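You operate a simulated robot arm through the tools that you are given. There is no shell and no other tool. Be economical: measure what you need, move in short steps, check, and stop when the job is done.

You run a simulated robot arm. Do the job below in one go: nothing can be reset, and whatever is moved stays where it is left.

## Task
Slide the tablet tub along the table top until it stands next to the jar.

It is judged by the outcome, as a careful person would: the job done as asked, and still so three seconds after it is handed in. It fails if anything else is knocked over, pushed out of place, dropped, spilled or broken.

## Robot
A 7-joint arm with a two-finger parallel gripper, fixed in place. Base frame: the origin is at the foot of the arm, x ahead of it, y to its left, z up; the work surface is at about z = 0.84. Readings come in m, rad, newtons and seconds.
With the tool pointing down near the work surface it reaches from about 0.24 to 0.68 m from the base axis. Its first joint turns from -1.152 to 1.152 rad. Payload 2.4 kg.
The TCP is the grasp point between the finger pads, 0.03 m short of the fingertips. In the tool frame z runs along the fingers and y along their closing line. Largest opening 0.094 m; finger width 0.028, thickness 0.01; the body of the gripper, 0.05 by 0.096 m, starts 0.055 m behind the TCP.
Orientation is that of the tool frame in the base frame, as a unit quaternion [w, x, y, z]. With the fingers straight down and closing along the base's y, the tool's x points along the base's -x, its y along +y and its z along -z.

## Interface
- The arm moves only by the tool play_rows. Its argument "steps" is a list of rows, each a list of 7 numbers: the shift along the tool's x, y, z in units of 500 mm (1.0 is 500 mm), then the turn, a rotation vector about the tool's x, y, z in units of 120 degrees (1.0 is 120 degrees), then the finger opening in m, from 0 to 0.094. In form: [[tx, ty, tz, rx, ry, rz, jaw], ...]. A call has 1 to 20 rows; each row is the pose to reach, as a shift and turn from the pose commanded when the call began, along the tool's axes at that moment. A call with a number of a shift or a turn outside -1 to 1 is refused whole. A row lasts 0.2 s, in which the tool goes at most 0.05 m and 0.15 rad; a call with a longer step from one row to the next is refused whole, and so is a gripper value outside its range. A pose out of reach is approached as far as the arm can. The call stops where the force on the tool passes 40 N (or 10 N more than at its start, if that is more) or the arm is blocked; 0.2 s more then pass. The fingers move at their own pace (about 0.153 m/s each) and stop on an object; they squeeze with about 25 N. The grip force told is the motor's: it shows also when the fingers shut on nothing. Time passes only in rows, and 0.2 s behind the last, so rows that repeat a pose let the fingers close. It gives the time, the measured TCP pose, the force on the tool (base axes), the opening and the grip force at its end, in the units of the frame above (readings bear some noise).
- Cameras (640 x 400 px; columns grow to the right, rows downward): "scene" is fixed at [0.0542, 0.4895, 1.4505]; the picture's right is [-0.57, -0.82, 0.00], its down [-0.43, 0.29, -0.85] and it looks along [0.70, -0.48, -0.52] (base axes); focal length 330 px, centre (320, 200). "wrist" rides on the gripper at [0.076, 0.014, -0.102] in the tool frame; the picture's right is [-0.18, 0.98, 0.00], its down [-0.75, -0.14, -0.64] and it looks along [-0.63, -0.12, 0.77] (tool axes); focal length 243 px, centre (320, 200). There is no depth. A picture from a camera that has moved, and an enlarged one, comes with that camera's place and axes in the base frame and with its lens.
- snapshot(camera): a new picture of that camera. The clock stands still meanwhile.
- close_up(camera, box): a new picture of the part [left, top, right, bottom] of that camera's present view, enlarged. The clock stands still meanwhile.
- close_job(): hands the job in; it is judged then, once.

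Work in short steps. Places have to be worked out from the pictures, the camera data and where the tool is seen: move nearer, look again, correct. Check each grasp and each placing, and mend what went wrong. You have 90 turns and 42 pictures in all, those below and enlarged ones among them. Open the gripper and draw the arm clear of the work before you hand the job in, unless the task says otherwise; then end with one line.

The tools are called after "Emit:" by a JSON object that holds its "api" and its "payload". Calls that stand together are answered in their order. play_rows: Moves the arm, as the interface text tells. Its arguments: {"type":"object","properties":{"steps":{"type":"array","items":{"type":"array","items":{"type":"number"}}}},"required":["steps"]} The other tools are called the same way: snapshot (camera) takes a picture; close_up (camera, box) takes an enlarged picture of a part of a camera's view; close_job () hands the job in.

At the start:

```text
time_s: 0.0
tcp_pos: [0.3936, -0.0127, 1.1105]
tool_rot: [0.0, 0.001, 1.0, 0.001]
ft_force: [0.0, -0.1, 0.4]
finger_gap: 0.094
grip_force: 0.0
```

scene: 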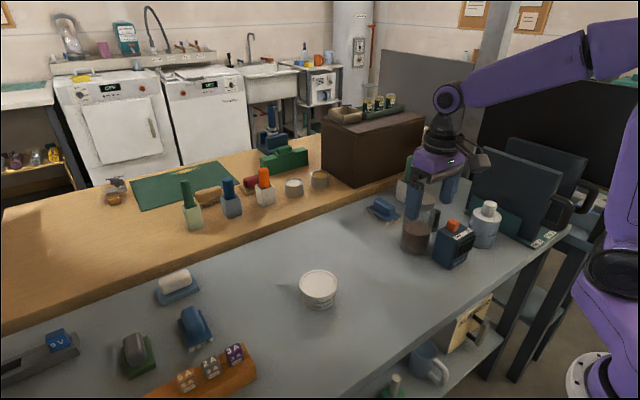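
wrist: 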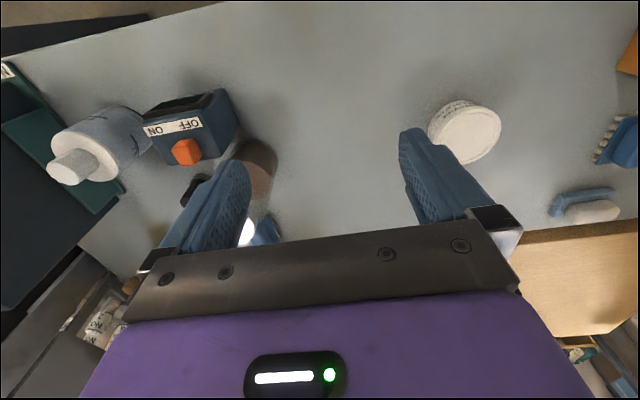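

The white tub at about (318,288) in the scene picture is probably the tablet tub, and the jar is near (417,237) or (485,225). I'll enlarge both areas to tell them apart.

Emit:
{"api": "close_up", "payload": {"camera": "scene", "box": [360, 150, 560, 275]}}

Emit:
{"api": "close_up", "payload": {"camera": "scene", "box": [240, 230, 400, 330]}}

Emit:
{"api": "close_up", "payload": {"camera": "wrist", "box": [30, 60, 350, 260]}}

```text
3.20 times, centred on (460, 212) of scene
camera zoom: at [0.0542, 0.4895, 1.4505], right [-0.57, -0.82, 0.0], down [-0.43, 0.29, -0.85], along [0.7, -0.48, -0.52], focal length 1055 px, centre (-128, 160)
```

zoom: 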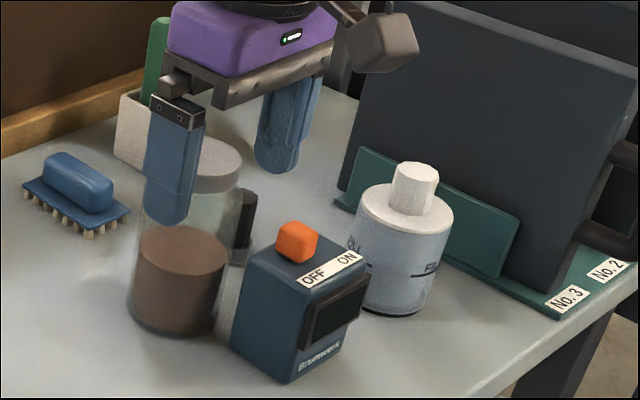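

```text
4.00 times, centred on (320, 280) of scene
camera zoom: at [0.0542, 0.4895, 1.4505], right [-0.57, -0.82, 0.0], down [-0.43, 0.29, -0.85], along [0.7, -0.48, -0.52], focal length 1319 px, centre (320, -120)
```

zoom: 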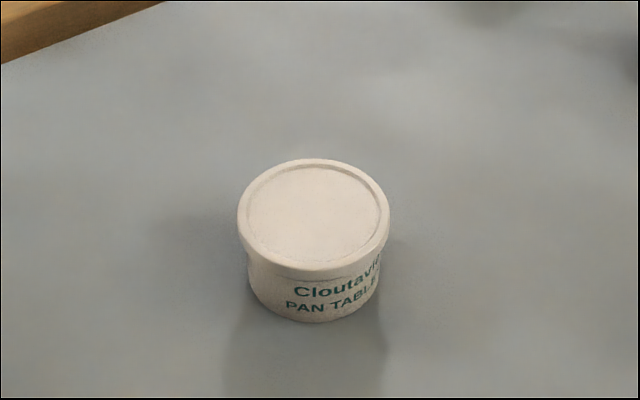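

```text
2.00 times, centred on (190, 160) of wrist
camera zoom: at [0.3165, 0.0007, 1.2113], right [0.18, 0.98, 0.0], down [0.75, -0.14, 0.64], along [0.63, -0.12, -0.77], focal length 485 px, centre (580, 280)
```

zoom: 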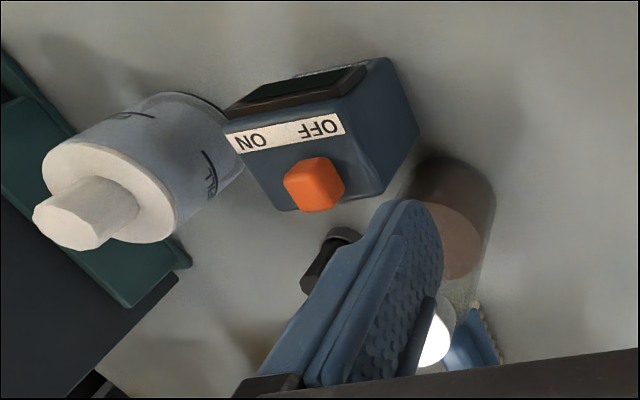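

The "Cloutavid… pan tablets" tub stands at about (0.503, 0.18), with a lid about 0.087 m wide and a top at z≈0.89. The jar is the glass one with brown contents at about (0.517, -0.165), radius about 0.043. I'll go above the far (+y) side of the tub and turn the gripper 90° so both fingers can push it towards -y.

Emit:
{"api": "play_rows", "payload": {"steps": [[-0.0186, 0.0488, 0.015, 0, 0, 0.0625, 0.05], [-0.0372, 0.0976, 0.03, 0, 0, 0.125, 0.05], [-0.0558, 0.1464, 0.045, 0, 0, 0.1875, 0.05], [-0.0744, 0.1952, 0.06, 0, 0, 0.25, 0.05], [-0.093, 0.244, 0.075, 0, 0, 0.3125, 0.05], [-0.1116, 0.2928, 0.09, 0, 0, 0.375, 0.05], [-0.1302, 0.3416, 0.105, 0, 0, 0.4375, 0.05], [-0.1488, 0.3904, 0.12, 0, 0, 0.5, 0.05], [-0.1674, 0.4392, 0.135, 0, 0, 0.5625, 0.05], [-0.186, 0.488, 0.15, 0, 0, 0.625, 0.05], [-0.2046, 0.5368, 0.165, 0, 0, 0.6875, 0.05], [-0.2232, 0.5856, 0.18, 0, 0, 0.75, 0.05], [-0.2232, 0.5856, 0.18, 0, 0, 0.75, 0.05]]}}

```text
time_s: 2.8
tcp_pos: [0.5042, 0.2801, 1.0194]
tool_rot: [0.0, 0.707, 0.707, 0.0]
ft_force: [0.3, 0.5, -0.1]
finger_gap: 0.0499
grip_force: 0.1
```

The arm has reached the pose I wanted. I'll look from both cameras before going down.

Emit:
{"api": "snapshot", "payload": {"camera": "wrist"}}

Emit:
{"api": "snapshot", "payload": {"camera": "scene"}}

```text
36 pictures are left
camera wrist: at [0.5177, 0.3555, 1.1201], right [0.98, -0.19, 0.0], down [-0.14, -0.75, 0.64], along [-0.12, -0.63, -0.77], focal length 243 px, centre (320, 200)
```

wrist: 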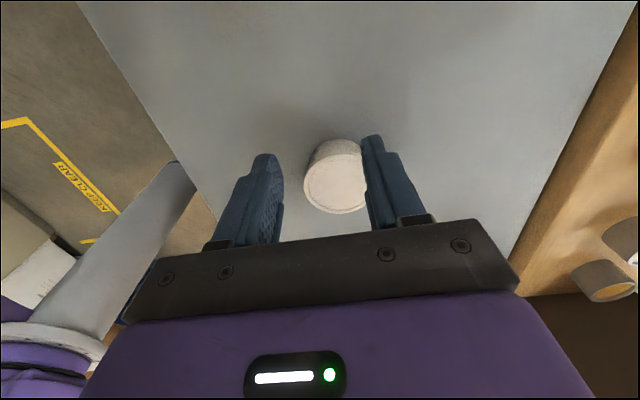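

```text
35 pictures are left
```

scene: 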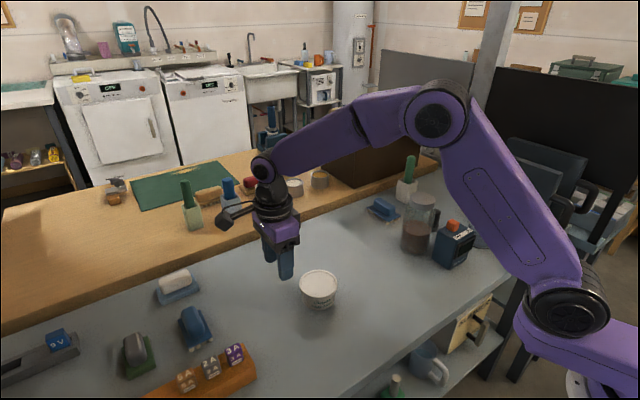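

The tub's lid centre works out at (0.504, 0.179), as before. The jar is in clear view now, so I'll check its position and surroundings.

Emit:
{"api": "close_up", "payload": {"camera": "scene", "box": [350, 140, 510, 280]}}

```text
2.86 times, centred on (430, 210) of scene
camera zoom: at [0.0542, 0.4895, 1.4505], right [-0.57, -0.82, 0.0], down [-0.43, 0.29, -0.85], along [0.7, -0.48, -0.52], focal length 942 px, centre (6, 171)
```

zoom: 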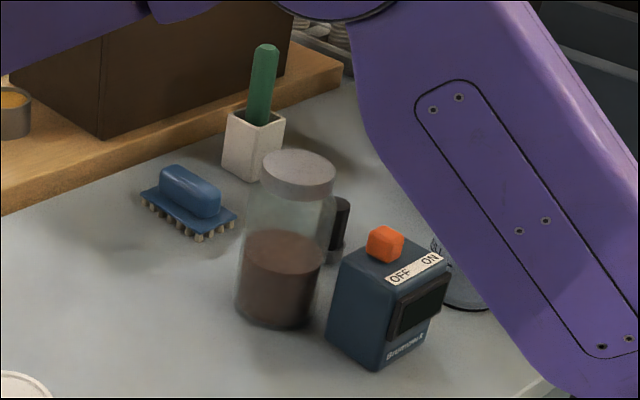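

The jar's base is near (0.514, -0.162), so I want the tub at about (0.51, -0.06). Now I'll lower the fingers behind the tub, with the tips about 1 cm above the table.

Emit:
{"api": "play_rows", "payload": {"steps": [[0, 0, 0.06, 0, 0, 0, 0.05], [0, 0, 0.12, 0, 0, 0, 0.05], [0, 0, 0.18, 0, 0, 0, 0.05], [0, 0, 0.23, 0, 0, 0, 0.05], [0, 0, 0.275, 0, 0, 0, 0.05], [0, 0, 0.275, 0, 0, 0, 0.05]]}}

Emit:
{"api": "snapshot", "payload": {"camera": "wrist"}}

```text
time_s: 4.2
tcp_pos: [0.5056, 0.278, 0.8801]
tool_rot: [0.0, 0.707, 0.707, 0.0]
ft_force: [0.9, 0.3, 0.8]
finger_gap: 0.0499
grip_force: 0.1
```

```text
33 pictures are left
camera wrist: at [0.5187, 0.3556, 0.9814], right [0.98, -0.18, 0.0], down [-0.14, -0.75, 0.64], along [-0.12, -0.63, -0.77], focal length 243 px, centre (320, 200)
```

wrist: 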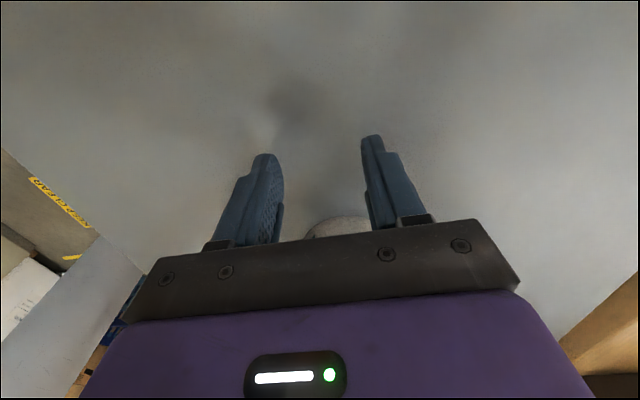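

The descent is clear: the fingers are at y≈0.28 and the tub starts at about 0.223. I'll push slowly towards -y for 0.25 m, drifting slightly towards +x, and stop well short of the jar.

Emit:
{"api": "play_rows", "payload": {"steps": [[-0.025, 0, 0, 0, 0, 0, 0.05], [-0.05, 0, 0, 0, 0, 0, 0.05], [-0.075, 0, 0, 0, 0, 0, 0.05], [-0.1, 0, 0, 0, 0, 0, 0.05], [-0.125, 0.001, 0, 0, 0, 0, 0.05], [-0.15, 0.002, 0, 0, 0, 0, 0.05], [-0.175, 0.003, 0, 0, 0, 0, 0.05], [-0.2, 0.004, 0, 0, 0, 0, 0.05], [-0.225, 0.005, 0, 0, 0, 0, 0.05], [-0.25, 0.006, 0, 0, 0, 0, 0.05], [-0.275, 0.007, 0, 0, 0, 0, 0.05], [-0.3, 0.008, 0, 0, 0, 0, 0.05], [-0.325, 0.009, 0, 0, 0, 0, 0.05], [-0.35, 0.01, 0, 0, 0, 0, 0.05], [-0.375, 0.011, 0, 0, 0, 0, 0.05], [-0.4, 0.012, 0, 0, 0, 0, 0.05], [-0.425, 0.013, 0, 0, 0, 0, 0.05], [-0.45, 0.014, 0, 0, 0, 0, 0.05], [-0.475, 0.015, 0, 0, 0, 0, 0.05], [-0.5, 0.016, 0, 0, 0, 0, 0.05]]}}

Emit:
{"api": "snapshot", "payload": {"camera": "scene"}}

```text
time_s: 8.4
tcp_pos: [0.5137, 0.0298, 0.8824]
tool_rot: [-0.001, 0.707, 0.707, 0.0]
ft_force: [-0.8, 0.7, 0.8]
finger_gap: 0.05
grip_force: 0.1
```

```text
32 pictures are left
```

scene: 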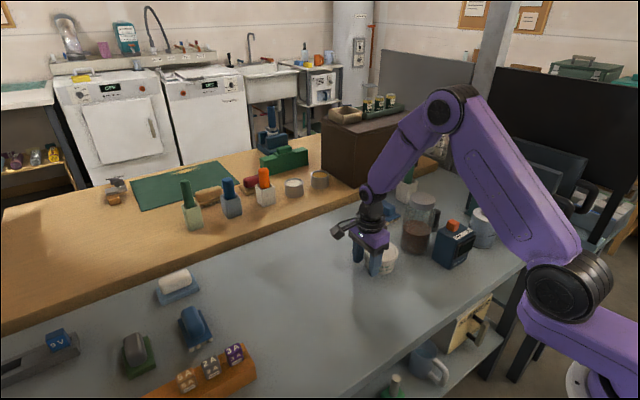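

The tub is moving with the fingers. I'll enlarge the view to measure how far it still has to go.

Emit:
{"api": "close_up", "payload": {"camera": "scene", "box": [340, 180, 468, 290]}}

```text
3.64 times, centred on (404, 235) of scene
camera zoom: at [0.0542, 0.4895, 1.4505], right [-0.57, -0.82, 0.0], down [-0.43, 0.29, -0.85], along [0.7, -0.48, -0.52], focal length 1199 px, centre (14, 73)
```

zoom: 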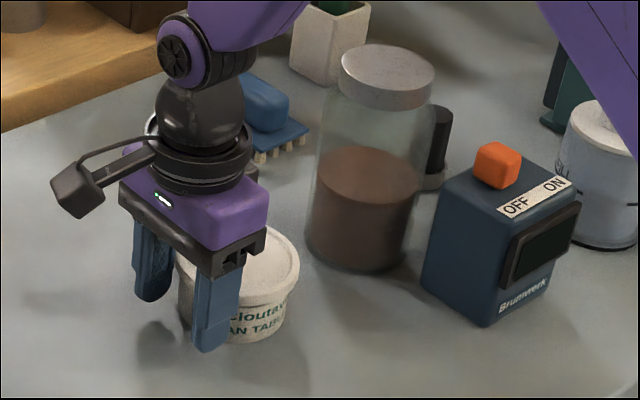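

The tub is at about (0.507, -0.018), leaving roughly 5–6 cm to the jar. I'll push another 3.5 cm in 5 mm steps and check again.

Emit:
{"api": "play_rows", "payload": {"steps": [[-0.01, 0, 0, 0, 0, 0, 0.05], [-0.02, 0, 0, 0, 0, 0, 0.05], [-0.03, 0, 0, 0, 0, 0, 0.05], [-0.04, 0, 0, 0, 0, 0, 0.05], [-0.05, 0, 0, 0, 0, 0, 0.05], [-0.06, 0, 0, 0, 0, 0, 0.05], [-0.07, 0, 0, 0, 0, 0, 0.05]]}}

Emit:
{"api": "close_up", "payload": {"camera": "scene", "box": [340, 180, 468, 290]}}

```text
time_s: 10.0
tcp_pos: [0.5141, -0.0052, 0.8829]
tool_rot: [0.001, 0.708, 0.707, 0.0]
ft_force: [-0.6, -0.4, 1.3]
finger_gap: 0.05
grip_force: 0.4
```

```text
3.64 times, centred on (404, 235) of scene
camera zoom: at [0.0542, 0.4895, 1.4505], right [-0.57, -0.82, 0.0], down [-0.43, 0.29, -0.85], along [0.7, -0.48, -0.52], focal length 1199 px, centre (14, 73)
```

zoom: 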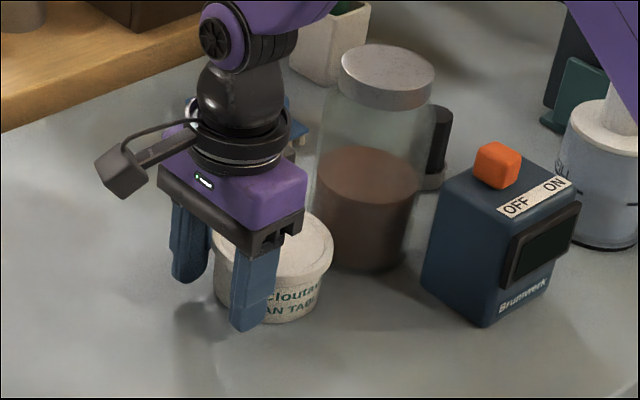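

The tub is now at about (0.508, -0.053), so the gap is roughly 2 cm. I'll push a last 1 cm in 2 mm steps.

Emit:
{"api": "play_rows", "payload": {"steps": [[-0.004, 0, 0, 0, 0, 0, 0.05], [-0.008, 0, 0, 0, 0, 0, 0.05], [-0.012, 0, 0, 0, 0, 0, 0.05], [-0.016, 0, 0, 0, 0, 0, 0.05], [-0.02, 0, 0, 0, 0, 0, 0.05]]}}

Emit:
{"api": "close_up", "payload": {"camera": "scene", "box": [340, 180, 468, 290]}}

```text
time_s: 11.2
tcp_pos: [0.5127, -0.0165, 0.8826]
tool_rot: [0.0, 0.706, 0.708, 0.0]
ft_force: [0.6, 3.6, 0.0]
finger_gap: 0.0506
grip_force: 0.8
```

```text
3.64 times, centred on (404, 235) of scene
camera zoom: at [0.0542, 0.4896, 1.4505], right [-0.57, -0.82, 0.0], down [-0.43, 0.29, -0.85], along [0.7, -0.48, -0.52], focal length 1199 px, centre (14, 73)
```

zoom: 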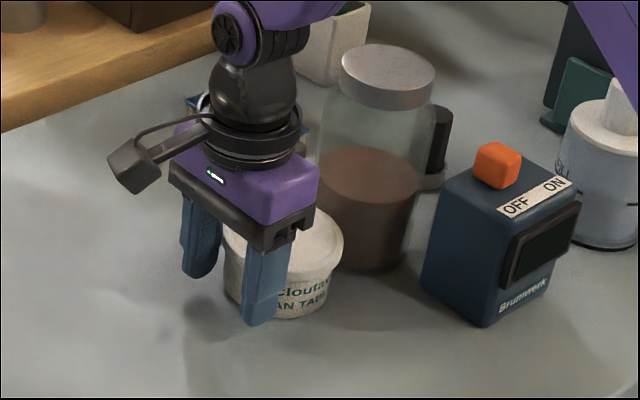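

The jar hasn't moved in the picture and the tub is close to it. I'll back off in +y, then lift clear and look.

Emit:
{"api": "play_rows", "payload": {"steps": [[0.02, 0, 0, 0, 0, 0, 0.05], [0.06, 0, 0, 0, 0, 0, 0.05], [0.12, 0, 0, 0, 0, 0, 0.05], [0.18, 0, 0, 0, 0, 0, 0.05], [0.22, 0, -0.06, 0, 0, 0, 0.05], [0.24, 0, -0.14, 0, 0, 0, 0.05], [0.26, 0, -0.22, 0, 0, 0, 0.05], [0.28, 0, -0.3, 0, 0, 0, 0.05], [0.28, 0, -0.3, 0, 0, 0, 0.05]]}}

Emit:
{"api": "close_up", "payload": {"camera": "scene", "box": [340, 180, 468, 290]}}

Emit:
{"api": "snapshot", "payload": {"camera": "wrist"}}

```text
time_s: 13.2
tcp_pos: [0.5137, 0.1268, 1.0352]
tool_rot: [0.001, 0.708, 0.707, -0.001]
ft_force: [-0.4, 0.0, 0.4]
finger_gap: 0.0502
grip_force: 0.0
```

```text
3.64 times, centred on (404, 235) of scene
camera zoom: at [0.0542, 0.4895, 1.4505], right [-0.57, -0.82, 0.0], down [-0.43, 0.29, -0.85], along [0.7, -0.48, -0.52], focal length 1199 px, centre (14, 73)
```

zoom: 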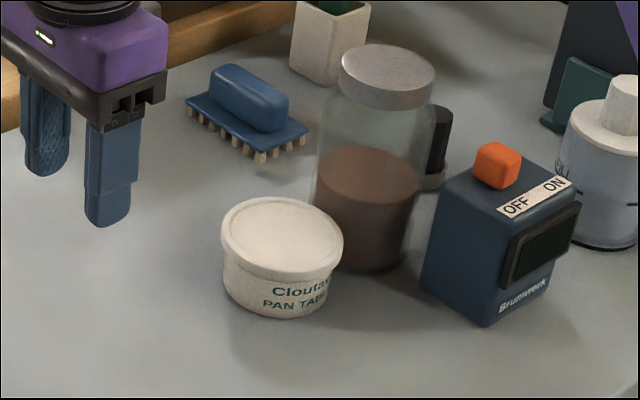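

```text
27 pictures are left
camera wrist: at [0.5289, 0.2029, 1.1361], right [0.98, -0.18, 0.0], down [-0.14, -0.75, 0.64], along [-0.12, -0.63, -0.77], focal length 243 px, centre (320, 200)
```

wrist: 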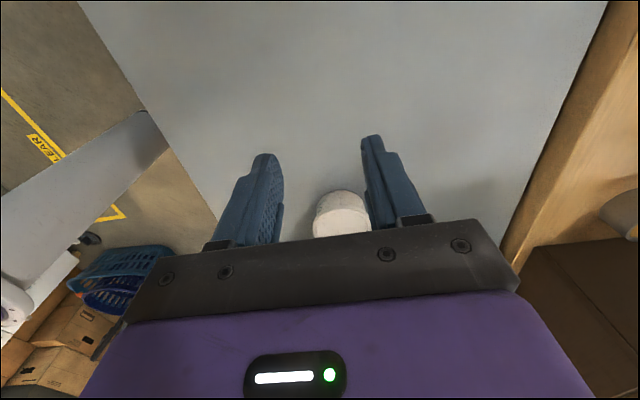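

The tub stands upright about 1 cm from the jar. The jar, brush and switch box haven't moved, and the arm is clear with the gripper open, so I'm handing the job in.

Emit:
{"api": "close_job", "payload": {}}

```text
The job is handed in.
```

I slid the tablet tub along the table and it now stands upright about 1 cm from the jar; nothing else was moved.
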